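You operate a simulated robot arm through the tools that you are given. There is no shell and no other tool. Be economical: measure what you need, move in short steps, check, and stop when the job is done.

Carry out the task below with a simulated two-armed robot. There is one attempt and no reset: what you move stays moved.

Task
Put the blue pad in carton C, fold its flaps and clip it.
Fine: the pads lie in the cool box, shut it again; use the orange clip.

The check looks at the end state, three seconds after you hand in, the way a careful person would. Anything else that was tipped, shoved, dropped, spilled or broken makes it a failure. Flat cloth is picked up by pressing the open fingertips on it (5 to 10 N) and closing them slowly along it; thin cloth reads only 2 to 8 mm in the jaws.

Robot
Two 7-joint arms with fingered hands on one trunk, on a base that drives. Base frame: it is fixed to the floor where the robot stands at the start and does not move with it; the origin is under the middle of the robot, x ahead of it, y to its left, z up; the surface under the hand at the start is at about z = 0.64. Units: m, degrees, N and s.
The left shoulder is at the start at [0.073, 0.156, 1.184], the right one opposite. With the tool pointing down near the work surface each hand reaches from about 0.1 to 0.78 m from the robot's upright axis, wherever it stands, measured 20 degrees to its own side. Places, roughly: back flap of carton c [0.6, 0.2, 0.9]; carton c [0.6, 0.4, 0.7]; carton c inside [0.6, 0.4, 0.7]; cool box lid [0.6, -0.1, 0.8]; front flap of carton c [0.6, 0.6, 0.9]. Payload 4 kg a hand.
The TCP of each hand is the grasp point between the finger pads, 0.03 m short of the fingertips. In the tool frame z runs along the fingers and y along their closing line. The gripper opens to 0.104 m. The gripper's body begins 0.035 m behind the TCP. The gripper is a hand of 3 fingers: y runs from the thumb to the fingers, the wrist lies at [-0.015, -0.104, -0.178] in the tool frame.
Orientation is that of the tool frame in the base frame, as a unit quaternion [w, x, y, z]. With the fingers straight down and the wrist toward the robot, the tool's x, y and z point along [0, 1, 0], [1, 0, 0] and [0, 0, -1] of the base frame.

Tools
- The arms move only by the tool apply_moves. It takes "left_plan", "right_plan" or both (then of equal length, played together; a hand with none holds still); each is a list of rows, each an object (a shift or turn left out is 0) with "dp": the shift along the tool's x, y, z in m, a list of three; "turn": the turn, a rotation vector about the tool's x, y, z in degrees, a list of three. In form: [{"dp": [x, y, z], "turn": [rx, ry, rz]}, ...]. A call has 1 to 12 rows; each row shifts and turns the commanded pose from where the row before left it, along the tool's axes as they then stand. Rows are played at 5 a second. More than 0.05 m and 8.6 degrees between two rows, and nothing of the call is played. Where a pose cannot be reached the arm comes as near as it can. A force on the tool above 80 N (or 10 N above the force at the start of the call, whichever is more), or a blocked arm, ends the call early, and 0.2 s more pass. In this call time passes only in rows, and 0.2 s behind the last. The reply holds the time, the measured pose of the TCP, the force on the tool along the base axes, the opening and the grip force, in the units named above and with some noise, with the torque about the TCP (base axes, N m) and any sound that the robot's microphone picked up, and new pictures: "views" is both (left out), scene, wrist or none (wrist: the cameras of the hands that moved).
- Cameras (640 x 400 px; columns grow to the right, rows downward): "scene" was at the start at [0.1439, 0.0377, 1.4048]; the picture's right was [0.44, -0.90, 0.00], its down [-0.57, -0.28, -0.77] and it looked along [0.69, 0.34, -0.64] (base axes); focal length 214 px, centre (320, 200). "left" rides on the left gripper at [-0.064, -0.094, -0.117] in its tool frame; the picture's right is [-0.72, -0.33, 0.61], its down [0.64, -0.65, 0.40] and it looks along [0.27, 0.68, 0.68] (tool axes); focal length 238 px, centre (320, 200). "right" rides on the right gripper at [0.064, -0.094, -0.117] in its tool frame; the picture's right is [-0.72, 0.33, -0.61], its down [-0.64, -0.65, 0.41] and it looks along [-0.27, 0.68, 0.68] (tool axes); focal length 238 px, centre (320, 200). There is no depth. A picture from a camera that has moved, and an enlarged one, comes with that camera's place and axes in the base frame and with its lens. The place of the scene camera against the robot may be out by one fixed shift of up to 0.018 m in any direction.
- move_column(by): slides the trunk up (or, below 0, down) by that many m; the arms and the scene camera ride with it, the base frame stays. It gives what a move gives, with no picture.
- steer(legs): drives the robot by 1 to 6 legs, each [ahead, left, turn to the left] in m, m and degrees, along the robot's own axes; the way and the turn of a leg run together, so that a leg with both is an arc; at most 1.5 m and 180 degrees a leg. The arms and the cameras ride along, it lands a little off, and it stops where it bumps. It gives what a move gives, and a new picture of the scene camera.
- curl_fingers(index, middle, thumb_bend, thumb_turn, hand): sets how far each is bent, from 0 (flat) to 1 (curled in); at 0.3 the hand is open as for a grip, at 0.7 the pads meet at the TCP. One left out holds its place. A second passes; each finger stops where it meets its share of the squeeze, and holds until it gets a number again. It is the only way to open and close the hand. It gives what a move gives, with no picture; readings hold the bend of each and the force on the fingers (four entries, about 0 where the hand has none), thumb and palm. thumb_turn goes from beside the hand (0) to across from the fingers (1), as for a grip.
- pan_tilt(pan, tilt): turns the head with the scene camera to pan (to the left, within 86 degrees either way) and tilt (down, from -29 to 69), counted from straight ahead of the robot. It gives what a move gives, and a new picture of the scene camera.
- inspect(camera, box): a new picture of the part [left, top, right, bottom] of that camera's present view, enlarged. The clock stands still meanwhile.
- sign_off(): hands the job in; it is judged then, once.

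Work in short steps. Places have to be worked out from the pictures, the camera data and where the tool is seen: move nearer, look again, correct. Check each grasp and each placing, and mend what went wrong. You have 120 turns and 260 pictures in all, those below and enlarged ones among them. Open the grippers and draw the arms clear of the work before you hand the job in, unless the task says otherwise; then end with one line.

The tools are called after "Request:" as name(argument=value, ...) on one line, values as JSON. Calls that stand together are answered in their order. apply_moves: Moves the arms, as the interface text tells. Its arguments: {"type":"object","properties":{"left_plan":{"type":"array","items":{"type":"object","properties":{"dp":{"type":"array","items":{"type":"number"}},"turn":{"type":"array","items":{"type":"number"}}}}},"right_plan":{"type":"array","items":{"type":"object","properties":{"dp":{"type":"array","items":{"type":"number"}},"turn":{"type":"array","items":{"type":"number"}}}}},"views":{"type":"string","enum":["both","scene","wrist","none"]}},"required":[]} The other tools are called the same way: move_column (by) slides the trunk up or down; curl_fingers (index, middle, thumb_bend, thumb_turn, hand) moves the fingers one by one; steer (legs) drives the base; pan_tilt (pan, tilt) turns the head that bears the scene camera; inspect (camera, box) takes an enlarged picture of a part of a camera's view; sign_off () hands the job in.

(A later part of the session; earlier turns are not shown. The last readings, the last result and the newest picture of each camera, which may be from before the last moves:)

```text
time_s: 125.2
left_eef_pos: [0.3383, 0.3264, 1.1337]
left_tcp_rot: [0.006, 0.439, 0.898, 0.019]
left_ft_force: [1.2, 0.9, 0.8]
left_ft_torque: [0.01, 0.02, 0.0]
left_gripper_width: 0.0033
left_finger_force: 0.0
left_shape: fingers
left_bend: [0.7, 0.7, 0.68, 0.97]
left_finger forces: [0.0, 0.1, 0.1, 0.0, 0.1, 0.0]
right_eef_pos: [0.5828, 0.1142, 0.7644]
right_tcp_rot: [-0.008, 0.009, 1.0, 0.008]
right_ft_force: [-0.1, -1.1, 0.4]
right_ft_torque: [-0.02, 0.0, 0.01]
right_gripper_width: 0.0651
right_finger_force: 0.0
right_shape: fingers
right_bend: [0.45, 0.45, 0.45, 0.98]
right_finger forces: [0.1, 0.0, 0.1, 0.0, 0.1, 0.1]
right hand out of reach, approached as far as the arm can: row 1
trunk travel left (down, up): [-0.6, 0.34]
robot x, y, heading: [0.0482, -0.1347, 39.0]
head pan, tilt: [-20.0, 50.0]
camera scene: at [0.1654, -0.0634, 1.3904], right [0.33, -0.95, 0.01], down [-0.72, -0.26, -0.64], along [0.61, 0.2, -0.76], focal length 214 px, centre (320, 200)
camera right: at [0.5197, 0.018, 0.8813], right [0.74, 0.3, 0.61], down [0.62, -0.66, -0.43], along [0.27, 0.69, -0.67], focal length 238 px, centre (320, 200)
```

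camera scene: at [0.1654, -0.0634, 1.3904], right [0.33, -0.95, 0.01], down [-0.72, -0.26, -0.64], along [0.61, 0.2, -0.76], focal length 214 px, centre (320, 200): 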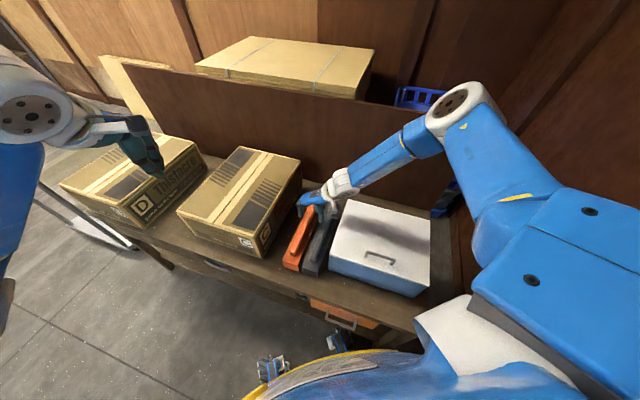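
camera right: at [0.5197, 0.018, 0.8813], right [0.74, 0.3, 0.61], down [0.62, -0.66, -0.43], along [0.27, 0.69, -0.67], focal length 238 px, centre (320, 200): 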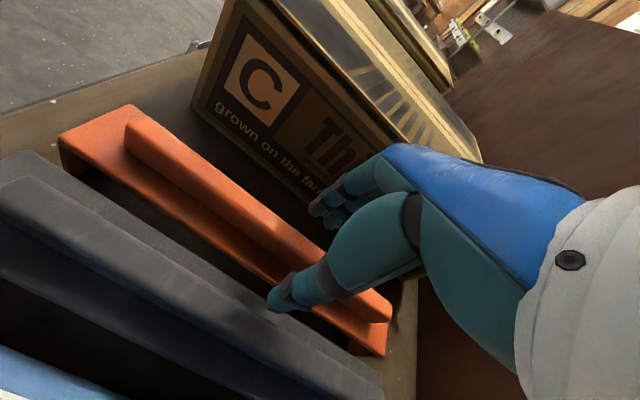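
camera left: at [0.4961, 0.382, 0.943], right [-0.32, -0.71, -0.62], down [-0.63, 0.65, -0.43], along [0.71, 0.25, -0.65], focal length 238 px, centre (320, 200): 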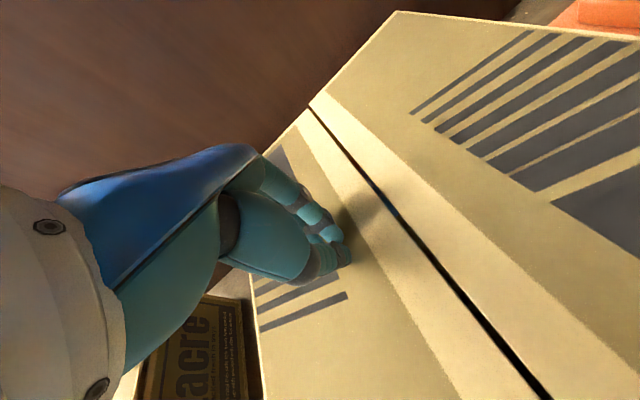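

Now settled: rib top z≈0.71, centred at (0.568, 0.136). Correct position, settle and descend to TCP 0.728.

Request:
apply_moves(right_plan=[{"dp": [0.0075, 0.011, 0]}, {"dp": [0.0075, 0.011, 0]}, {"dp": [0, 0, 0]}, {"dp": [0, 0, 0]}, {"dp": [0, 0, 0]}, {"dp": [0, 0, 0]}], views="wrist")

```text
time_s: 126.6
left_eef_pos: [0.3387, 0.3264, 1.1347]
left_tcp_rot: [0.007, 0.439, 0.898, 0.019]
left_ft_force: [-0.7, 0.0, -0.1]
left_ft_torque: [0.02, 0.0, 0.04]
left_gripper_width: 0.0034
left_finger_force: 0.1
left_shape: fingers
left_bend: [0.7, 0.7, 0.68, 0.97]
left_finger forces: [0.0, 0.0, 0.0, 0.1, 0.1, 0.0]
right_eef_pos: [0.5687, 0.1359, 0.765]
right_tcp_rot: [-0.008, 0.009, 1.0, 0.009]
right_ft_force: [-0.1, -1.0, -0.7]
right_ft_torque: [0.01, 0.01, 0.0]
right_gripper_width: 0.0651
right_finger_force: 0.1
right_shape: fingers
right_bend: [0.45, 0.45, 0.45, 0.98]
right_finger forces: [0.0, 0.0, 0.0, 0.0, 0.0, 0.0]
trunk travel left (down, up): [-0.6, 0.34]
robot x, y, heading: [0.0449, -0.1343, 39.0]
head pan, tilt: [-20.0, 50.0]
camera right: at [0.5052, 0.0408, 0.8817], right [0.74, 0.3, 0.61], down [0.62, -0.66, -0.43], along [0.27, 0.69, -0.67], focal length 238 px, centre (320, 200)
```

right: 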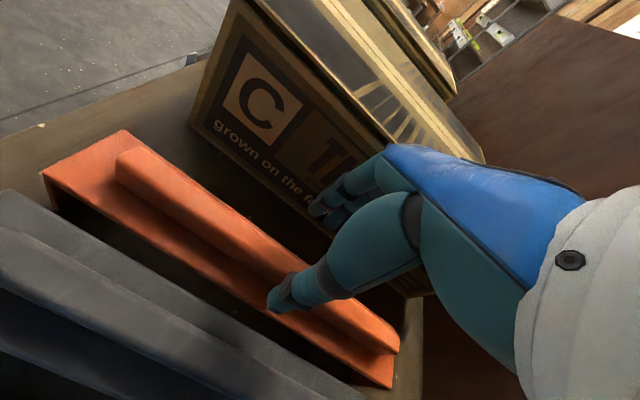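

Rib lies between thumb and fingers. Descend in small steps.

Request:
apply_moves(right_plan=[{"dp": [0, -0.002, 0.01]}, {"dp": [0, 0, 0.01]}, {"dp": [0, 0, 0.008]}, {"dp": [0, 0, 0.006]}, {"dp": [0, 0, 0]}], views="wrist")

```text
time_s: 127.8
left_eef_pos: [0.3388, 0.3259, 1.1344]
left_tcp_rot: [0.006, 0.439, 0.898, 0.021]
left_ft_force: [0.4, -0.1, -0.4]
left_ft_torque: [0.02, -0.02, -0.01]
left_gripper_width: 0.0036
left_finger_force: 0.1
left_shape: fingers
left_bend: [0.7, 0.7, 0.68, 0.97]
left_finger forces: [0.0, 0.1, 0.0, 0.1, 0.1, 0.1]
right_eef_pos: [0.568, 0.1353, 0.7302]
right_tcp_rot: [-0.009, 0.008, 1.0, 0.009]
right_ft_force: [-0.9, 0.3, 0.8]
right_ft_torque: [0.02, -0.01, -0.02]
right_gripper_width: 0.0652
right_finger_force: 0.1
right_shape: fingers
right_bend: [0.45, 0.45, 0.45, 0.98]
right_finger forces: [0.0, 0.1, 0.1, 0.1, 0.0, 0.0]
trunk travel left (down, up): [-0.6, 0.34]
robot x, y, heading: [0.0477, -0.132, 39.0]
head pan, tilt: [-20.0, 50.0]
camera right: at [0.5045, 0.0393, 0.8477], right [0.74, 0.3, 0.61], down [0.62, -0.66, -0.43], along [0.27, 0.69, -0.67], focal length 238 px, centre (320, 200)
```

right: 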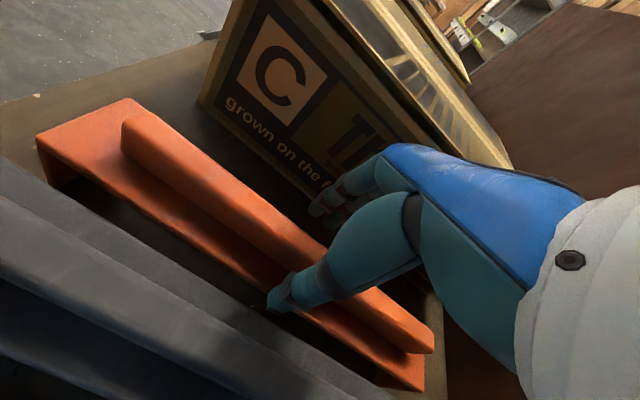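

No touch yet; a bit lower until the tips just reach the plate.

Request:
apply_moves(right_plan=[{"dp": [0, 0, 0.005]}, {"dp": [0, 0, 0.005]}, {"dp": [0, 0, 0.004]}, {"dp": [0, 0, 0]}], views="wrist")

```text
time_s: 128.8
left_eef_pos: [0.3384, 0.326, 1.1346]
left_tcp_rot: [0.006, 0.439, 0.898, 0.02]
left_ft_force: [-0.6, -0.1, -0.1]
left_ft_torque: [0.01, -0.02, 0.02]
left_gripper_width: 0.0035
left_finger_force: 0.0
left_shape: fingers
left_bend: [0.7, 0.7, 0.68, 0.97]
left_finger forces: [0.0, 0.0, 0.0, 0.0, 0.0, 0.0]
right_eef_pos: [0.5667, 0.1351, 0.7173]
right_tcp_rot: [-0.009, 0.009, 1.0, 0.009]
right_ft_force: [-0.6, -0.2, -0.1]
right_ft_torque: [-0.01, -0.03, 0.03]
right_gripper_width: 0.0658
right_finger_force: 0.1
right_shape: fingers
right_bend: [0.45, 0.45, 0.44, 0.98]
right_finger forces: [0.0, 0.0, 0.1, 0.1, 0.4, 0.1]
trunk travel left (down, up): [-0.6, 0.34]
robot x, y, heading: [0.0456, -0.1327, 38.9]
head pan, tilt: [-20.0, 50.0]
camera right: at [0.5039, 0.0393, 0.8342], right [0.74, 0.3, 0.61], down [0.62, -0.66, -0.43], along [0.27, 0.69, -0.67], focal length 238 px, centre (320, 200)
```

right: 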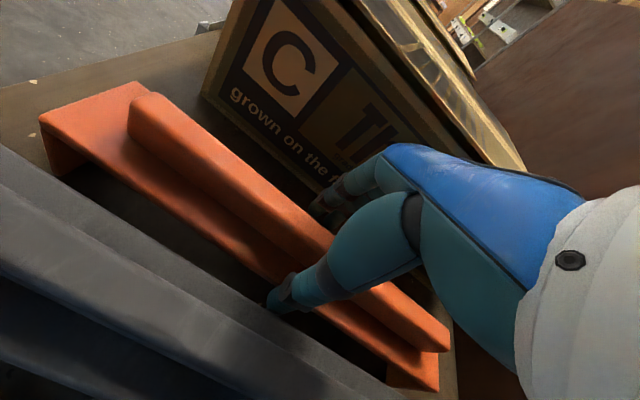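

The thumb is slipping beside the plate; I want the rib. Raise 12 mm and close on the rib.

Request:
apply_moves(right_plan=[{"dp": [0, 0, -0.006]}, {"dp": [0, 0, -0.006]}, {"dp": [0, 0, 0]}], views="none")

Request:
curl_fingers(hand="right", index=0.75, middle=0.75, thumb_bend=0.75)

Request:
inspect(camera="right", box=[160, 150, 520, 375])

```text
time_s: 129.6
left_eef_pos: [0.3392, 0.3261, 1.1346]
left_tcp_rot: [0.006, 0.439, 0.898, 0.02]
left_ft_force: [-0.7, -0.3, 1.1]
left_ft_torque: [0.03, 0.01, -0.01]
left_gripper_width: 0.0034
left_finger_force: 0.0
left_shape: fingers
left_bend: [0.7, 0.7, 0.68, 0.97]
left_finger forces: [0.0, 0.0, 0.0, 0.0, 0.0, 0.0]
right_eef_pos: [0.5678, 0.1343, 0.7303]
right_tcp_rot: [-0.01, 0.009, 1.0, 0.008]
right_ft_force: [-0.5, 0.2, -0.1]
right_ft_torque: [0.0, 0.04, 0.02]
right_gripper_width: 0.0654
right_finger_force: 0.0
right_shape: fingers
right_bend: [0.45, 0.45, 0.45, 0.98]
right_finger forces: [0.0, 0.0, 0.0, 0.0, 0.0, 0.1]
trunk travel left (down, up): [-0.6, 0.34]
robot x, y, heading: [0.0446, -0.1341, 38.7]
head pan, tilt: [-20.0, 50.0]
```

```text
time_s: 130.6
left_eef_pos: [0.3378, 0.3266, 1.1347]
left_tcp_rot: [0.006, 0.438, 0.899, 0.019]
left_ft_force: [0.6, -0.3, -0.9]
left_ft_torque: [0.0, 0.04, 0.0]
left_gripper_width: 0.0033
left_finger_force: 0.0
left_shape: fingers
left_bend: [0.7, 0.7, 0.68, 0.97]
left_finger forces: [0.1, 0.0, 0.0, 0.1, 0.0, 0.0]
right_eef_pos: [0.5675, 0.1334, 0.7307]
right_tcp_rot: [-0.008, 0.009, 1.0, 0.009]
right_ft_force: [0.6, -1.3, 2.9]
right_ft_torque: [-0.1, 0.06, 0.11]
right_gripper_width: 0.0143
right_finger_force: 15.9
right_shape: fingers
right_bend: [0.73, 0.73, 0.64, 0.96]
right_finger forces: [10.1, 5.9, 0.0, 0.1, 16.3, 0.0]
trunk travel left (down, up): [-0.6, 0.34]
robot x, y, heading: [0.048, -0.1311, 39.1]
head pan, tilt: [-20.0, 50.0]
```

```text
1.78 times, centred on (340, 262) of right
camera zoom: at [0.5043, 0.0387, 0.8466], right [0.74, 0.3, 0.61], down [0.62, -0.66, -0.43], along [0.27, 0.69, -0.67], focal length 424 px, centre (284, 89)
```

zoom: 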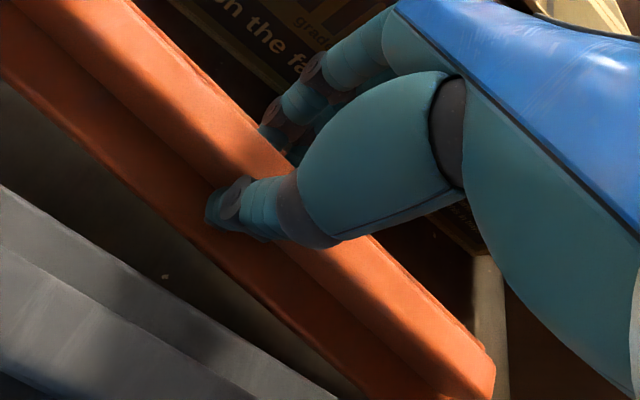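

Rib gripped (14 mm, 16 N). Squeeze more and lift slowly.

Request:
curl_fingers(hand="right", index=0.9, middle=0.9, thumb_bend=0.85)

Request:
apply_moves(right_plan=[{"dp": [0, 0, -0.01]}, {"dp": [0, 0, -0.015]}, {"dp": [0, 0, -0.02]}, {"dp": [0, 0, -0.02]}, {"dp": [0, 0, 0]}], views="both")

```text
time_s: 131.6
left_eef_pos: [0.3401, 0.327, 1.1344]
left_tcp_rot: [0.005, 0.439, 0.898, 0.02]
left_ft_force: [0.3, -0.1, -0.4]
left_ft_torque: [0.02, -0.01, 0.0]
left_gripper_width: 0.0035
left_finger_force: 0.0
left_shape: fingers
left_bend: [0.7, 0.7, 0.68, 0.97]
left_finger forces: [0.0, 0.0, 0.1, 0.0, 0.1, 0.1]
right_eef_pos: [0.5681, 0.1335, 0.7291]
right_tcp_rot: [-0.009, 0.009, 1.0, 0.008]
right_ft_force: [-0.1, 1.0, -0.9]
right_ft_torque: [-0.02, -0.08, 0.1]
right_gripper_width: 0.014
right_finger_force: 25.4
right_shape: fingers
right_bend: [0.75, 0.77, 0.62, 0.95]
right_finger forces: [12.7, 12.4, 0.1, 0.0, 26.0, 0.0]
trunk travel left (down, up): [-0.6, 0.34]
robot x, y, heading: [0.0487, -0.133, 38.9]
head pan, tilt: [-20.0, 50.0]
```

```text
time_s: 132.8
left_eef_pos: [0.3383, 0.3261, 1.1345]
left_tcp_rot: [0.006, 0.437, 0.899, 0.019]
left_ft_force: [0.4, -0.2, -0.3]
left_ft_torque: [-0.02, 0.02, 0.01]
left_gripper_width: 0.0036
left_finger_force: 0.0
left_shape: fingers
left_bend: [0.7, 0.7, 0.68, 0.97]
left_finger forces: [0.0, 0.0, 0.0, 0.1, 0.0, 0.1]
right_eef_pos: [0.5703, 0.1329, 0.7949]
right_tcp_rot: [-0.01, 0.009, 1.0, 0.008]
right_ft_force: [0.1, -0.8, -0.4]
right_ft_torque: [0.0, -0.03, -0.01]
right_gripper_width: 0.0142
right_finger_force: 24.6
right_shape: fingers
right_bend: [0.75, 0.78, 0.63, 0.93]
right_finger forces: [14.5, 9.6, 0.0, 0.1, 24.9, 0.1]
trunk travel left (down, up): [-0.6, 0.34]
robot x, y, heading: [0.0436, -0.133, 39.0]
head pan, tilt: [-20.0, 50.0]
camera scene: at [0.1666, -0.0643, 1.3904], right [0.32, -0.95, 0.01], down [-0.72, -0.26, -0.64], along [0.61, 0.2, -0.77], focal length 214 px, centre (320, 200)
camera right: at [0.5057, 0.0374, 0.9111], right [0.74, 0.3, 0.61], down [0.62, -0.66, -0.43], along [0.27, 0.69, -0.67], focal length 238 px, centre (320, 200)
```

scene: 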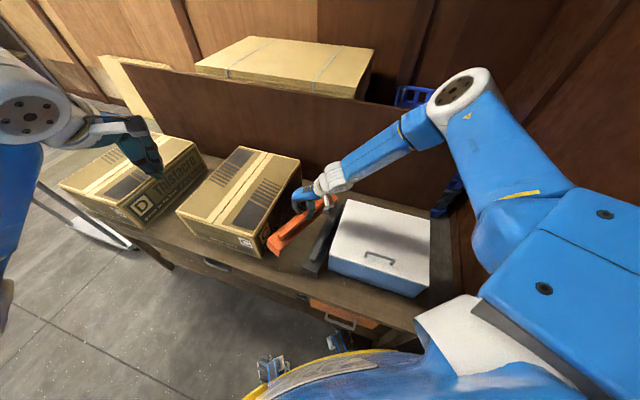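
right: 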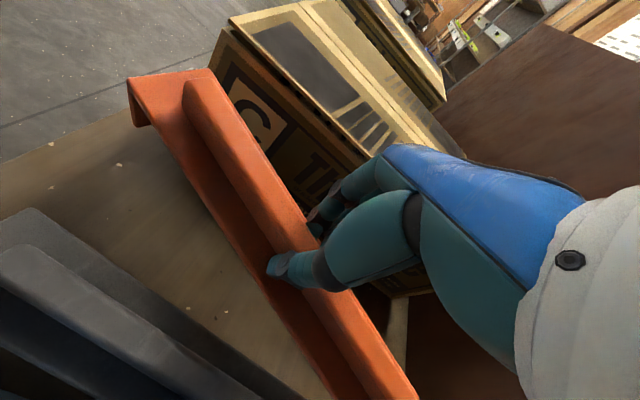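

Clip is lifted but seems to have turned in the grip; look closer.

Request:
inspect(camera="scene", box=[230, 160, 390, 290])

```text
3.08 times, centred on (310, 225) of scene
camera zoom: at [0.1666, -0.0643, 1.3904], right [0.32, -0.95, 0.01], down [-0.72, -0.26, -0.64], along [0.61, 0.2, -0.77], focal length 660 px, centre (351, 123)
```

zoom: 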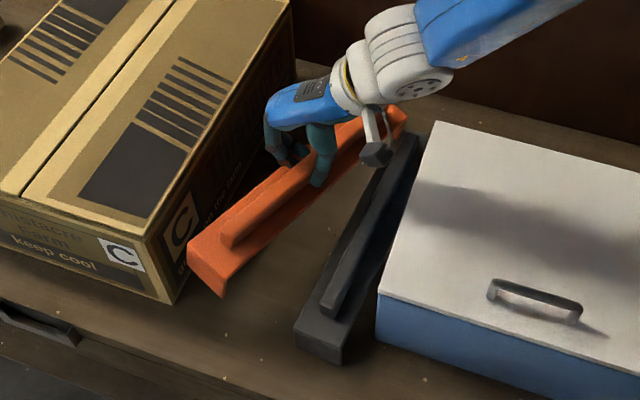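

The clip pivoted in the pinch: ~14° pitch (far end drooping) and ~11° yaw; both can be compensated by tool orientation. Raise it well, then turn the robot straight and drive left to the carton.

Request:
apply_moves(right_plan=[{"dp": [0, 0, -0.03]}, {"dp": [0, 0, -0.03]}, {"dp": [0, 0, -0.035]}, {"dp": [0, 0, -0.035]}, {"dp": [0, 0, -0.035]}, {"dp": [0, 0, -0.035]}, {"dp": [0, 0, 0]}], views="none")

Request:
steer(legs=[[0, 0, -39]])

```text
time_s: 134.4
left_eef_pos: [0.3397, 0.3269, 1.1333]
left_tcp_rot: [0.005, 0.438, 0.899, 0.019]
left_ft_force: [0.2, 0.9, -0.4]
left_ft_torque: [0.02, 0.0, 0.01]
left_gripper_width: 0.0034
left_finger_force: 0.0
left_shape: fingers
left_bend: [0.7, 0.7, 0.68, 0.97]
left_finger forces: [0.0, 0.1, 0.0, 0.0, 0.1, 0.0]
right_eef_pos: [0.5736, 0.1309, 0.9942]
right_tcp_rot: [-0.009, 0.009, 1.0, 0.009]
right_ft_force: [1.3, 0.4, -1.4]
right_ft_torque: [-0.01, -0.01, 0.02]
right_gripper_width: 0.0142
right_finger_force: 24.1
right_shape: fingers
right_bend: [0.75, 0.78, 0.63, 0.93]
right_finger forces: [15.0, 8.6, 0.0, 0.0, 24.5, 0.0]
trunk travel left (down, up): [-0.6, 0.34]
robot x, y, heading: [0.0487, -0.1349, 39.1]
head pan, tilt: [-20.0, 50.0]
```

```text
time_s: 135.0
left_eef_pos: [0.3464, 0.3133, 1.1388]
left_tcp_rot: [0.01, 0.444, 0.896, 0.027]
left_ft_force: [-0.2, 0.2, -0.5]
left_ft_torque: [-0.03, 0.0, -0.03]
left_gripper_width: 0.0033
left_finger_force: 0.1
left_shape: fingers
left_bend: [0.7, 0.7, 0.68, 0.98]
left_finger forces: [0.1, 0.0, 0.1, 0.0, 0.1, 0.0]
right_eef_pos: [0.5758, 0.1185, 0.9933]
right_tcp_rot: [-0.013, 0.009, 1.0, 0.014]
right_ft_force: [-0.8, 0.7, -0.8]
right_ft_torque: [-0.04, -0.01, 0.02]
right_gripper_width: 0.0145
right_finger_force: 24.0
right_shape: fingers
right_bend: [0.75, 0.78, 0.63, 0.93]
right_finger forces: [14.8, 8.7, 0.0, 0.1, 24.5, 0.0]
trunk travel left (down, up): [-0.6, 0.34]
robot x, y, heading: [0.0463, -0.135, 38.9]
head pan, tilt: [-20.0, 50.0]
stopped in leg 1: the robot was blocked; the commanded pose is now the measured one
camera scene: at [0.171, -0.0713, 1.3898], right [0.32, -0.95, 0.0], down [-0.72, -0.25, -0.64], along [0.61, 0.2, -0.77], focal length 214 px, centre (320, 200)
```

scene: 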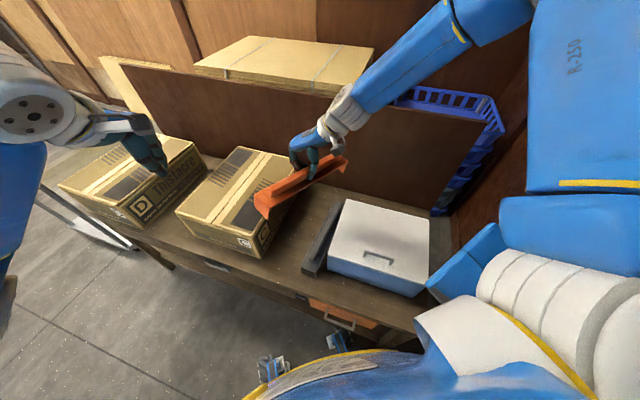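

The turn is blocked (probably the right elbow against something at the right). I first drive back left the way I came.

Request:
steer(legs=[[-0.03, 0.12, 0]])

```text
time_s: 136.3
left_eef_pos: [0.2667, 0.3633, 1.1437]
left_tcp_rot: [-0.005, 0.444, 0.896, 0.03]
left_ft_force: [0.3, -0.1, 0.4]
left_ft_torque: [0.08, 0.05, 0.02]
left_gripper_width: 0.0034
left_finger_force: 0.1
left_shape: fingers
left_bend: [0.7, 0.7, 0.68, 0.98]
left_finger forces: [0.0, 0.0, 0.0, 0.0, 0.1, 0.0]
right_eef_pos: [0.496, 0.1714, 0.9903]
right_tcp_rot: [-0.021, 0.012, 0.999, 0.023]
right_ft_force: [1.3, -0.8, -2.1]
right_ft_torque: [0.05, 0.06, 0.02]
right_gripper_width: 0.0143
right_finger_force: 23.8
right_shape: fingers
right_bend: [0.75, 0.78, 0.63, 0.93]
right_finger forces: [14.9, 8.5, 0.1, 0.0, 24.5, 0.1]
trunk travel left (down, up): [-0.6, 0.34]
robot x, y, heading: [-0.0486, -0.0601, 38.8]
head pan, tilt: [-20.0, 50.0]
camera scene: at [0.0994, -0.0296, 1.3885], right [0.32, -0.95, -0.02], down [-0.74, -0.24, -0.63], along [0.59, 0.22, -0.77], focal length 214 px, centre (320, 200)
```

scene: 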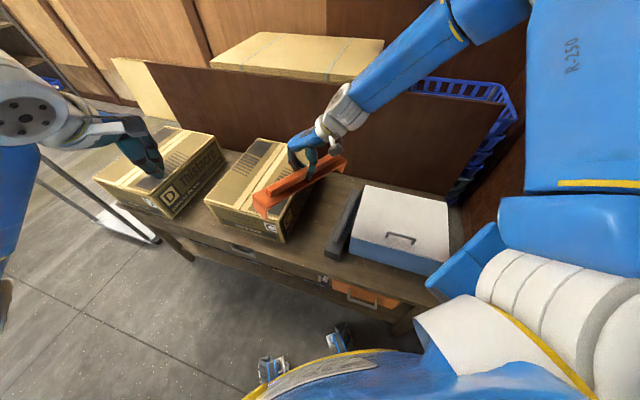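

Clear. Drive left (base +y) 0.3 m, then turn to heading 0.

Request:
steer(legs=[[0.19, 0.23, 0], [0, 0, -38.8]])

Request:
pan_tilt(pan=5, tilt=48)

```text
time_s: 140.1
left_eef_pos: [0.4637, 0.397, 1.1396]
left_tcp_rot: [0.019, 0.715, 0.698, 0.023]
left_ft_force: [-0.4, -0.3, 1.0]
left_ft_torque: [0.0, -0.02, 0.01]
left_gripper_width: 0.0035
left_finger_force: 0.0
left_shape: fingers
left_bend: [0.7, 0.7, 0.68, 0.98]
left_finger forces: [0.1, 0.1, 0.0, 0.1, 0.0, 0.0]
right_eef_pos: [0.523, 0.1008, 0.9949]
right_tcp_rot: [-0.006, 0.343, 0.939, 0.016]
right_ft_force: [0.1, 0.1, -1.8]
right_ft_torque: [-0.01, 0.02, -0.03]
right_gripper_width: 0.0141
right_finger_force: 24.0
right_shape: fingers
right_bend: [0.75, 0.78, 0.63, 0.93]
right_finger forces: [14.8, 8.5, 0.0, 0.1, 23.9, 0.0]
trunk travel left (down, up): [-0.6, 0.34]
robot x, y, heading: [-0.0454, 0.2359, -0.0]
head pan, tilt: [-20.0, 50.0]
camera scene: at [0.0933, 0.21, 1.3897], right [-0.34, -0.94, 0.0], down [-0.72, 0.26, -0.64], along [0.6, -0.22, -0.77], focal length 214 px, centre (320, 200)
```

scene: 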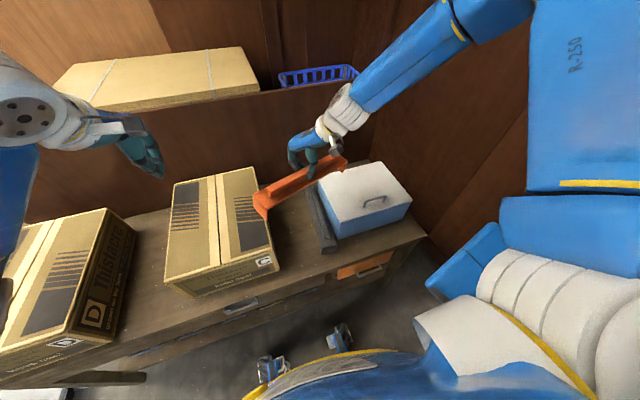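

```text
time_s: 141.0
left_eef_pos: [0.4629, 0.3968, 1.1423]
left_tcp_rot: [0.02, 0.716, 0.697, 0.024]
left_ft_force: [0.2, -0.3, 0.6]
left_ft_torque: [0.02, -0.02, -0.01]
left_gripper_width: 0.0034
left_finger_force: 0.0
left_shape: fingers
left_bend: [0.7, 0.7, 0.68, 0.98]
left_finger forces: [0.0, 0.0, 0.0, 0.1, 0.1, 0.0]
right_eef_pos: [0.5218, 0.1011, 0.9966]
right_tcp_rot: [-0.006, 0.342, 0.94, 0.018]
right_ft_force: [0.2, 0.1, -0.3]
right_ft_torque: [0.02, -0.03, 0.0]
right_gripper_width: 0.0141
right_finger_force: 23.6
right_shape: fingers
right_bend: [0.75, 0.78, 0.63, 0.93]
right_finger forces: [14.9, 8.5, 0.0, 0.1, 24.0, 0.0]
trunk travel left (down, up): [-0.6, 0.34]
robot x, y, heading: [-0.0417, 0.2359, 0.4]
head pan, tilt: [5.0, 48.0]
camera scene: at [0.0994, 0.2428, 1.3924], right [0.09, -1.0, 0.0], down [-0.74, -0.07, -0.67], along [0.66, 0.06, -0.74], focal length 214 px, centre (320, 200)
```

scene: 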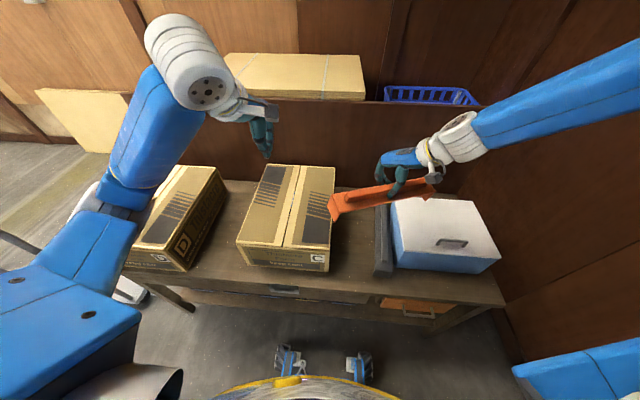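

Yaw the clip crosswise (tool yaw to 0) and drive toward the carton.

Request:
apply_moves(right_plan=[{"turn": [0, 0, 8.4]}, {"turn": [0, 0, 8.4]}, {"turn": [0, 0, 8.4]}, {"turn": [0, 0, 8.4]}, {"turn": [0, 0, 8.4]}, {"turn": [0, 0, 8]}], views="none")

Request:
steer(legs=[[0.1, 0.17, 0]])

Request:
inspect(camera="right", box=[0, 0, 640, 400])

Request:
inspect(camera="left", box=[0, 0, 640, 400])

```text
time_s: 142.4
left_eef_pos: [0.4625, 0.3961, 1.1414]
left_tcp_rot: [0.02, 0.716, 0.697, 0.023]
left_ft_force: [-0.4, -1.0, -0.2]
left_ft_torque: [0.01, 0.02, -0.01]
left_gripper_width: 0.0035
left_finger_force: 0.0
left_shape: fingers
left_bend: [0.7, 0.7, 0.68, 0.98]
left_finger forces: [0.1, 0.0, 0.0, 0.1, 0.1, 0.0]
right_eef_pos: [0.5253, 0.1056, 0.9914]
right_tcp_rot: [-0.012, 0.708, 0.706, 0.013]
right_ft_force: [0.5, 0.6, -0.6]
right_ft_torque: [0.0, 0.0, 0.01]
right_gripper_width: 0.0139
right_finger_force: 23.2
right_shape: fingers
right_bend: [0.75, 0.78, 0.64, 0.93]
right_finger forces: [14.7, 8.5, 0.0, 0.0, 23.8, 0.1]
right hand out of reach, approached as far as the arm can: row 1
trunk travel left (down, up): [-0.6, 0.34]
robot x, y, heading: [-0.0476, 0.2345, 0.3]
head pan, tilt: [5.0, 48.0]
```

```text
time_s: 144.0
left_eef_pos: [0.5602, 0.5644, 1.1426]
left_tcp_rot: [0.02, 0.716, 0.698, 0.025]
left_ft_force: [0.3, -0.6, -0.1]
left_ft_torque: [0.02, 0.0, -0.03]
left_gripper_width: 0.0035
left_finger_force: 0.1
left_shape: fingers
left_bend: [0.7, 0.7, 0.68, 0.98]
left_finger forces: [0.1, 0.0, 0.1, 0.1, 0.1, 0.0]
right_eef_pos: [0.6242, 0.2737, 0.9911]
right_tcp_rot: [-0.013, 0.707, 0.707, 0.015]
right_ft_force: [0.0, 0.4, -0.7]
right_ft_torque: [0.02, -0.02, 0.03]
right_gripper_width: 0.0138
right_finger_force: 23.4
right_shape: fingers
right_bend: [0.75, 0.78, 0.64, 0.93]
right_finger forces: [14.8, 8.6, 0.1, 0.0, 23.9, 0.0]
trunk travel left (down, up): [-0.6, 0.34]
robot x, y, heading: [0.051, 0.4069, 0.3]
head pan, tilt: [5.0, 48.0]
camera scene: at [0.197, 0.4088, 1.3927], right [0.09, -1.0, 0.0], down [-0.74, -0.07, -0.67], along [0.67, 0.06, -0.74], focal length 214 px, centre (320, 200)
```

scene: 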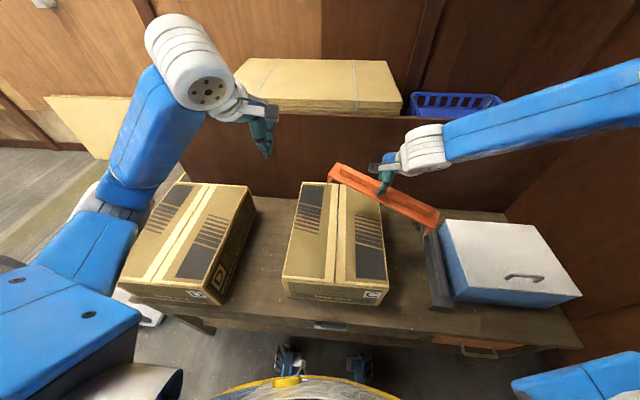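

```text
1.00 times, centred on (320, 200) of right (not enlarged: the box is as wide or as high as the picture)
camera zoom: at [0.5306, 0.332, 1.1109], right [0.32, -0.74, 0.59], down [-0.65, -0.62, -0.43], along [0.69, -0.24, -0.69], focal length 238 px, centre (320, 200)
```

zoom: 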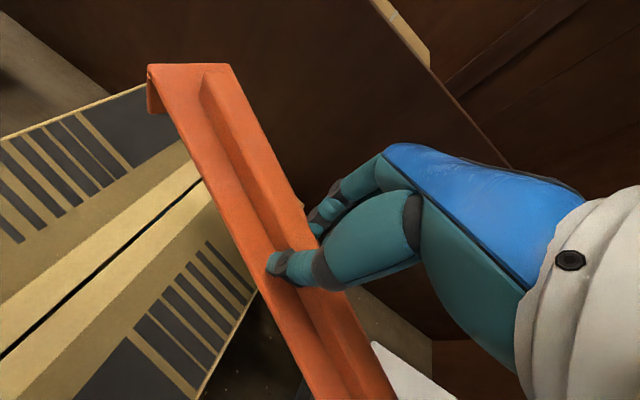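

```text
1.00 times, centred on (320, 200) of left (not enlarged: the box is as wide or as high as the picture)
camera zoom: at [0.4576, 0.5015, 1.2522], right [-0.3, -0.71, -0.64], down [-0.61, 0.66, -0.44], along [0.73, 0.26, -0.63], focal length 238 px, centre (320, 200)
```

zoom: 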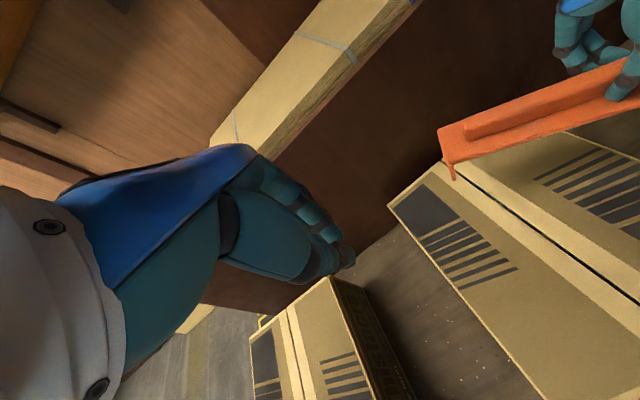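

Triangulating both ends: clip ≈0.31 m long, gripped at its middle, yaw error ≈20° and pitch ≈13° (right end low). Compensate with the tool.

Request:
apply_moves(right_plan=[{"turn": [0, 0, -7]}, {"turn": [0, 0, -7]}, {"turn": [0, 0, -5.7]}, {"turn": [2.2, -6.2, 0]}, {"turn": [2.2, -6.2, 0]}, {"dp": [0.02, 0, 0]}, {"dp": [0.025, 0, 0]}, {"dp": [0.025, 0, 0]}, {"dp": [0, 0, 0]}], views="both")

```text
time_s: 146.0
left_eef_pos: [0.5601, 0.5671, 1.1417]
left_tcp_rot: [0.024, 0.716, 0.697, 0.023]
left_ft_force: [0.1, 0.0, -0.1]
left_ft_torque: [0.05, -0.01, -0.02]
left_gripper_width: 0.0034
left_finger_force: 0.1
left_shape: fingers
left_bend: [0.7, 0.7, 0.68, 0.98]
left_finger forces: [0.0, 0.0, 0.0, 0.0, 0.1, 0.0]
right_eef_pos: [0.6003, 0.3421, 0.9785]
right_tcp_rot: [0.057, 0.573, 0.814, -0.078]
right_ft_force: [-0.1, 0.4, -0.6]
right_ft_torque: [0.01, -0.02, 0.01]
right_gripper_width: 0.0142
right_finger_force: 23.6
right_shape: fingers
right_bend: [0.75, 0.78, 0.64, 0.92]
right_finger forces: [14.8, 8.5, 0.0, 0.0, 23.7, 0.1]
trunk travel left (down, up): [-0.6, 0.34]
robot x, y, heading: [0.0531, 0.4052, 0.2]
head pan, tilt: [5.0, 48.0]
camera scene: at [0.199, 0.4146, 1.3924], right [0.09, -1.0, 0.0], down [-0.74, -0.07, -0.67], along [0.66, 0.06, -0.74], focal length 214 px, centre (320, 200)
camera right: at [0.4897, 0.3924, 1.088], right [0.55, -0.44, 0.71], down [-0.4, -0.89, -0.24], along [0.74, -0.15, -0.66], focal length 238 px, centre (320, 200)
```

scene: 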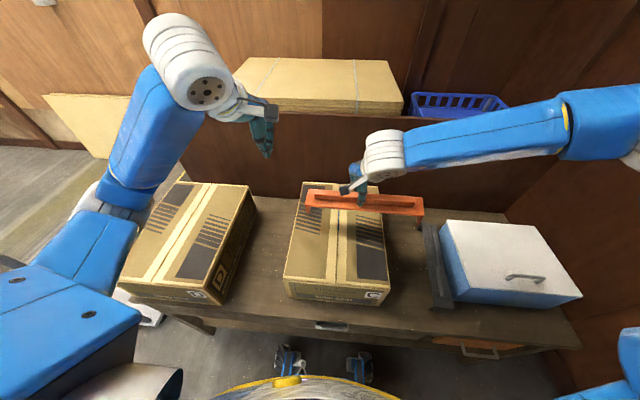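
right: 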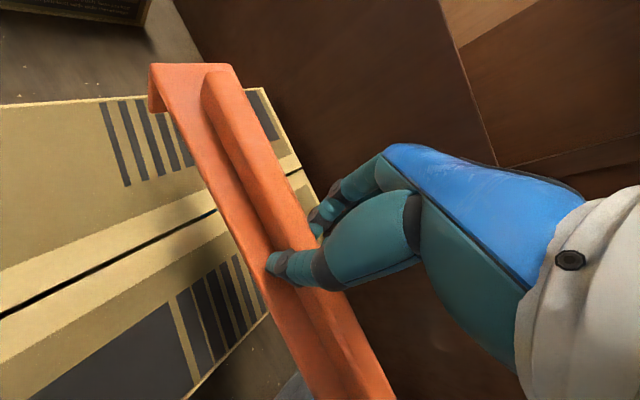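

Much better. Measure both ends in an enlarged view.

Request:
inspect(camera="scene", box=[270, 160, 450, 310])

```text
2.67 times, centred on (360, 235) of scene
camera zoom: at [0.199, 0.4146, 1.3924], right [0.09, -1.0, 0.0], down [-0.74, -0.07, -0.67], along [0.66, 0.06, -0.74], focal length 572 px, centre (213, 107)
```

zoom: 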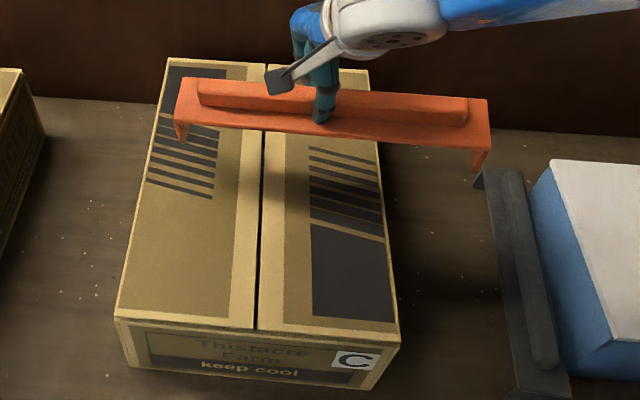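

Clip is level; ends at y≈0.172/0.488, centre (0.598, 0.330, 0.939) vs carton centre y≈0.391. Shift by (+0.02, +0.061) and descend to just above the carton.

Request:
apply_moves(right_plan=[{"dp": [0.0249, 0.0195, -0.0058]}, {"dp": [0.0249, 0.0195, -0.0058]}, {"dp": [0.0055, 0.0018, 0.0294]}, {"dp": [0.0055, 0.0018, 0.0294]}, {"dp": [0.0046, 0.0015, 0.0245]}, {"dp": [0, 0, 0]}, {"dp": [0, 0, 0]}, {"dp": [0, 0, 0]}], views="both")

Request:
inspect(camera="scene", box=[270, 160, 450, 310])

Request:
inspect(camera="left", box=[340, 60, 640, 250])

```text
time_s: 147.8
left_eef_pos: [0.5607, 0.5673, 1.1404]
left_tcp_rot: [0.023, 0.716, 0.697, 0.024]
left_ft_force: [-0.4, 0.0, 0.4]
left_ft_torque: [0.01, -0.01, -0.02]
left_gripper_width: 0.0035
left_finger_force: 0.0
left_shape: fingers
left_bend: [0.7, 0.7, 0.68, 0.98]
left_finger forces: [0.1, 0.0, 0.0, 0.0, 0.0, 0.0]
right_eef_pos: [0.621, 0.4024, 0.8933]
right_tcp_rot: [0.057, 0.573, 0.814, -0.078]
right_ft_force: [-0.4, -0.1, -0.4]
right_ft_torque: [0.02, 0.0, -0.03]
right_gripper_width: 0.0139
right_finger_force: 23.1
right_shape: fingers
right_bend: [0.75, 0.78, 0.64, 0.92]
right_finger forces: [14.7, 8.5, 0.1, 0.0, 23.7, 0.1]
trunk travel left (down, up): [-0.6, 0.34]
robot x, y, heading: [0.0546, 0.4075, 0.3]
head pan, tilt: [5.0, 48.0]
camera scene: at [0.1996, 0.4137, 1.3924], right [0.09, -1.0, 0.0], down [-0.74, -0.07, -0.67], along [0.66, 0.06, -0.75], focal length 214 px, centre (320, 200)
camera right: at [0.5109, 0.4522, 1.0035], right [0.55, -0.44, 0.71], down [-0.4, -0.89, -0.24], along [0.74, -0.15, -0.66], focal length 238 px, centre (320, 200)
```

scene: 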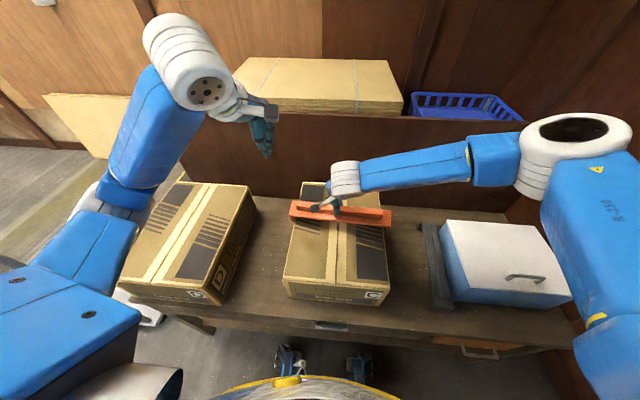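
right: 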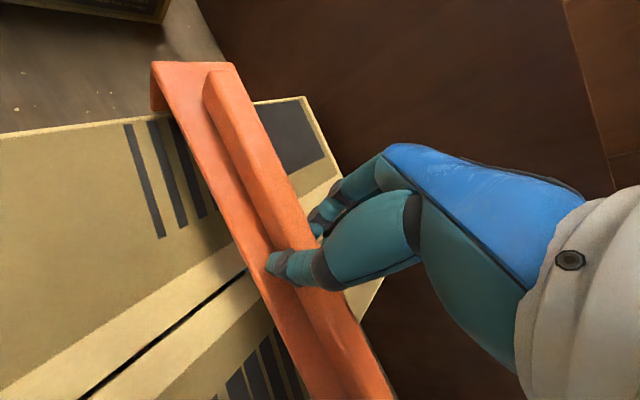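

```text
2.67 times, centred on (360, 235) of scene
camera zoom: at [0.1996, 0.4137, 1.3924], right [0.09, -1.0, 0.0], down [-0.74, -0.07, -0.67], along [0.66, 0.06, -0.75], focal length 572 px, centre (213, 107)
```

zoom: 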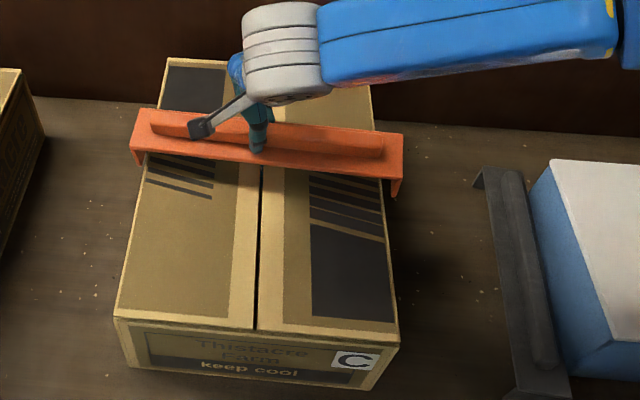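

```text
2.11 times, centred on (490, 155) of left
camera zoom: at [0.4576, 0.5056, 1.252], right [-0.3, -0.71, -0.63], down [-0.61, 0.66, -0.45], along [0.73, 0.25, -0.63], focal length 502 px, centre (-38, 295)
```

zoom: 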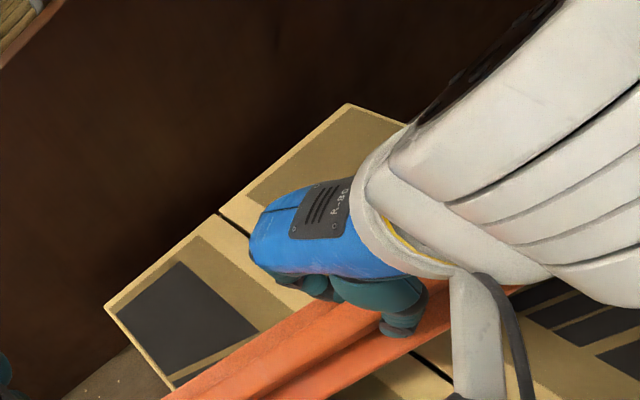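

Aligned: clip ends at y 0.234/0.5455 versus carton sides ≈0.243/0.539. Small yaw fix of 2° and descend slowly.

Request:
apply_moves(right_plan=[{"turn": [0, 0, -1.9]}, {"dp": [0.0022, 0.0011, 0.0098]}, {"dp": [0.0018, 0.0006, 0.0098]}, {"dp": [0.0018, 0.0006, 0.0098]}, {"dp": [0, 0, 0]}], views="wrist")

Request:
inspect(camera="scene", box=[270, 160, 450, 310])

```text
time_s: 149.0
left_eef_pos: [0.5599, 0.5672, 1.1417]
left_tcp_rot: [0.024, 0.717, 0.697, 0.023]
left_ft_force: [-0.6, -0.1, 0.8]
left_ft_torque: [0.02, 0.02, -0.02]
left_gripper_width: 0.0035
left_finger_force: 0.0
left_shape: fingers
left_bend: [0.7, 0.7, 0.68, 0.98]
left_finger forces: [0.0, 0.0, 0.0, 0.1, 0.0, 0.0]
right_eef_pos: [0.6211, 0.403, 0.8638]
right_tcp_rot: [0.055, 0.559, 0.823, -0.077]
right_ft_force: [0.5, -1.2, -0.5]
right_ft_torque: [0.03, 0.01, -0.01]
right_gripper_width: 0.0138
right_finger_force: 23.4
right_shape: fingers
right_bend: [0.75, 0.78, 0.64, 0.92]
right_finger forces: [14.7, 8.6, 0.0, 0.0, 23.8, 0.0]
trunk travel left (down, up): [-0.6, 0.34]
robot x, y, heading: [0.0522, 0.4043, 0.1]
head pan, tilt: [5.0, 48.0]
camera right: at [0.51, 0.4499, 0.9739], right [0.57, -0.42, 0.71], down [-0.37, -0.9, -0.24], along [0.74, -0.13, -0.66], focal length 238 px, centre (320, 200)
```

right: 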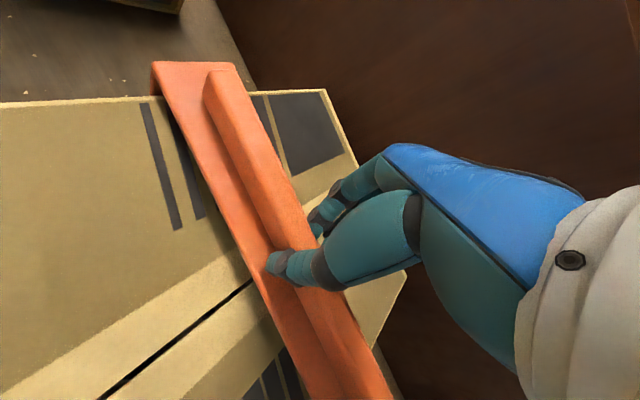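

```text
2.67 times, centred on (360, 235) of scene
camera zoom: at [0.1994, 0.414, 1.3924], right [0.09, -1.0, 0.0], down [-0.74, -0.07, -0.67], along [0.66, 0.06, -0.75], focal length 572 px, centre (213, 107)
```

zoom: 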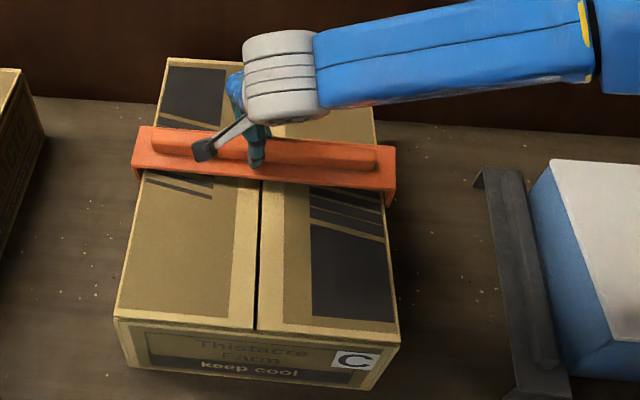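

Symmetric and straight. Continue lowering onto the carton.

Request:
apply_moves(right_plan=[{"dp": [0.0015, 0.0005, 0.0078]}, {"dp": [0.0015, 0.0005, 0.0078]}, {"dp": [0.0011, 0.0004, 0.0059]}, {"dp": [0, 0, 0]}], views="wrist")

Request:
inspect(camera="scene", box=[270, 160, 450, 310])

```text
time_s: 150.0
left_eef_pos: [0.5602, 0.565, 1.1436]
left_tcp_rot: [0.023, 0.717, 0.697, 0.024]
left_ft_force: [1.4, 0.7, -0.1]
left_ft_torque: [-0.01, -0.02, 0.0]
left_gripper_width: 0.0032
left_finger_force: 0.0
left_shape: fingers
left_bend: [0.7, 0.7, 0.68, 0.98]
left_finger forces: [0.1, 0.0, 0.0, 0.0, 0.1, 0.0]
right_eef_pos: [0.622, 0.4011, 0.8427]
right_tcp_rot: [0.057, 0.559, 0.823, -0.077]
right_ft_force: [2.4, -8.1, 8.3]
right_ft_torque: [-0.09, 0.22, 0.12]
right_gripper_width: 0.0136
right_finger_force: 25.2
right_shape: fingers
right_bend: [0.76, 0.78, 0.64, 0.92]
right_finger forces: [16.0, 11.8, 0.0, 0.0, 23.6, 0.1]
trunk travel left (down, up): [-0.6, 0.34]
robot x, y, heading: [0.0544, 0.4056, 0.2]
head pan, tilt: [5.0, 48.0]
camera right: at [0.5099, 0.4474, 0.953], right [0.56, -0.42, 0.71], down [-0.37, -0.9, -0.24], along [0.74, -0.13, -0.66], focal length 238 px, centre (320, 200)
```

right: 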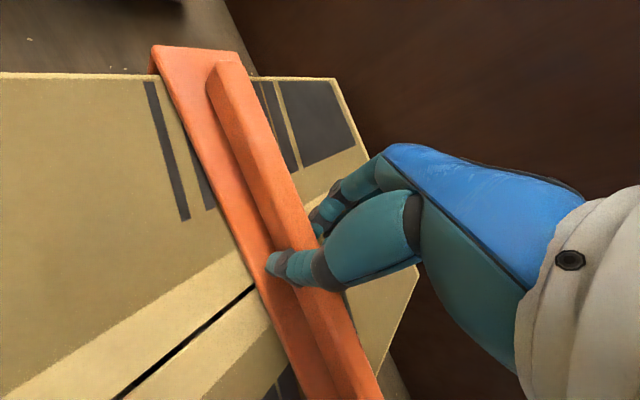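

```text
2.67 times, centred on (360, 235) of scene
camera zoom: at [0.1982, 0.4113, 1.3927], right [0.09, -1.0, 0.0], down [-0.74, -0.07, -0.67], along [0.66, 0.06, -0.74], focal length 572 px, centre (213, 107)
```

zoom: 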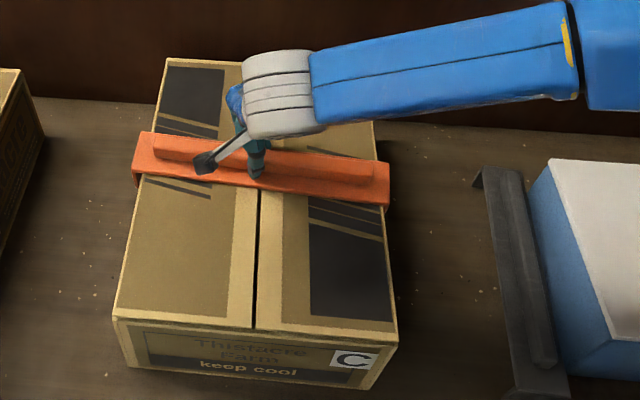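

The legs are at the wall edges (snug fit, slight sideways reaction). Shift 2 mm right and press down further.

Request:
apply_moves(right_plan=[{"dp": [-0.0018, -0.0007, 0.0004], "turn": [0, 0, -1.5]}, {"dp": [0.0011, 0.0004, 0.0059]}, {"dp": [0.0011, 0.0004, 0.0059]}, {"dp": [0.0011, 0.0004, 0.0059]}, {"dp": [0, 0, 0]}], views="wrist")

Request:
inspect(camera="scene", box=[270, 160, 450, 310])

```text
time_s: 151.2
left_eef_pos: [0.5577, 0.5654, 1.1428]
left_tcp_rot: [0.022, 0.716, 0.698, 0.025]
left_ft_force: [0.1, -0.2, 0.4]
left_ft_torque: [0.03, 0.02, 0.0]
left_gripper_width: 0.0036
left_finger_force: 0.1
left_shape: fingers
left_bend: [0.7, 0.7, 0.68, 0.98]
left_finger forces: [0.1, 0.0, 0.0, 0.0, 0.0, 0.0]
right_eef_pos: [0.6292, 0.4066, 0.8423]
right_tcp_rot: [0.063, 0.55, 0.83, -0.064]
right_ft_force: [-13.5, -8.0, 45.5]
right_ft_torque: [-0.27, 2.34, 0.06]
right_gripper_width: 0.0164
right_finger_force: 40.4
right_shape: fingers
right_bend: [0.76, 0.78, 0.64, 0.94]
right_finger forces: [8.2, 5.1, 0.1, 0.0, 68.4, 0.0]
trunk travel left (down, up): [-0.6, 0.34]
robot x, y, heading: [0.0518, 0.4084, 0.2]
head pan, tilt: [5.0, 48.0]
stopped in row 5 (right hand): the force on the tool passed its limit at 81 N (the readings are from after the stop); the commanded pose is now the measured one
camera right: at [0.5126, 0.4469, 0.9498], right [0.56, -0.42, 0.72], down [-0.34, -0.9, -0.26], along [0.76, -0.1, -0.65], focal length 238 px, centre (320, 200)
```

right: 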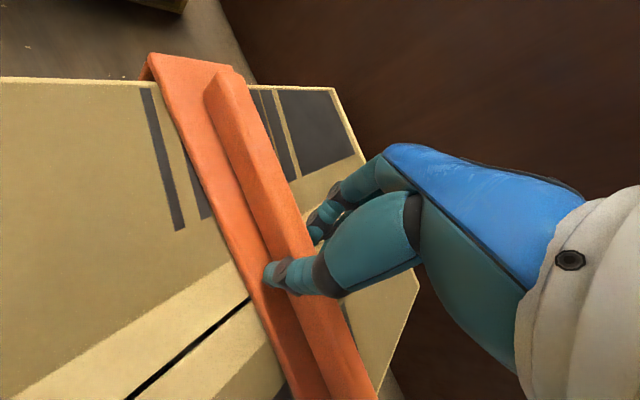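

```text
2.67 times, centred on (360, 235) of scene
camera zoom: at [0.1924, 0.411, 1.3927], right [0.09, -1.0, 0.0], down [-0.74, -0.07, -0.67], along [0.67, 0.06, -0.74], focal length 572 px, centre (213, 107)
```

zoom: 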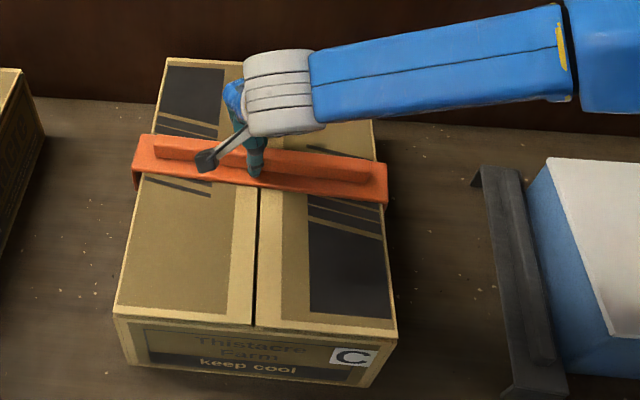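

Check seating by zooming on each end.

Request:
inspect(camera="scene", box=[280, 200, 340, 240])

Request:
inspect(camera="scene", box=[360, 200, 420, 240])

Request:
inspect(camera="left", box=[340, 150, 640, 340])

```text
10.00 times, centred on (310, 220) of scene
camera zoom: at [0.1924, 0.411, 1.3927], right [0.09, -1.0, 0.0], down [-0.74, -0.07, -0.67], along [0.67, 0.06, -0.74], focal length 2145 px, centre (420, 0)
```

zoom: 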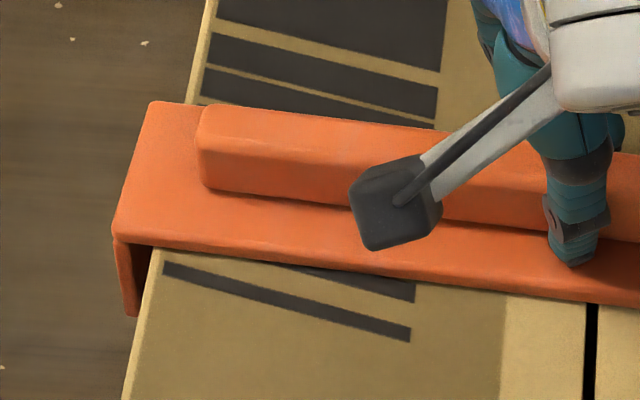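

```text
10.00 times, centred on (390, 220) of scene
camera zoom: at [0.1924, 0.411, 1.3927], right [0.09, -1.0, 0.0], down [-0.74, -0.07, -0.67], along [0.67, 0.06, -0.74], focal length 2145 px, centre (-380, 0)
```

zoom: 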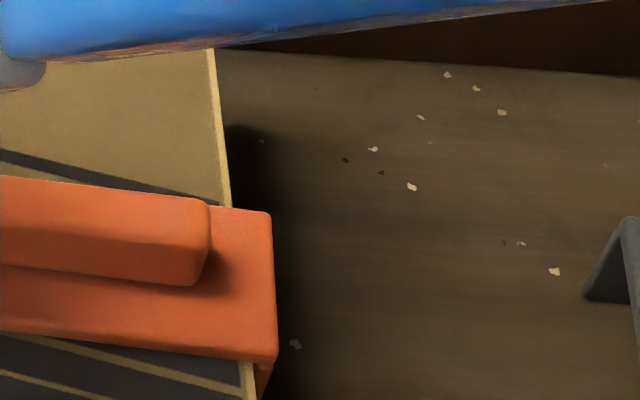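

```text
2.11 times, centred on (490, 245) of left
camera zoom: at [0.4539, 0.5032, 1.2531], right [-0.3, -0.71, -0.64], down [-0.61, 0.66, -0.44], along [0.73, 0.25, -0.63], focal length 502 px, centre (-38, 105)
```

zoom: 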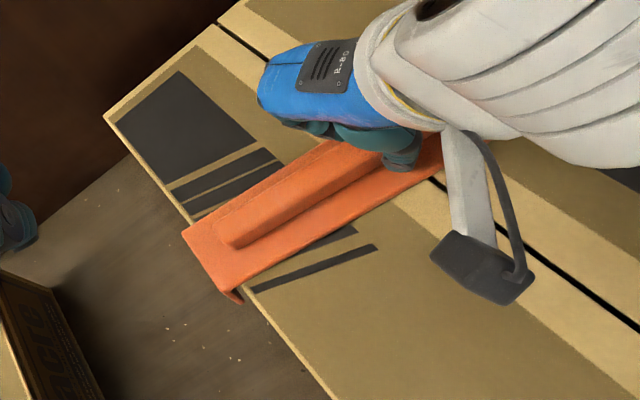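

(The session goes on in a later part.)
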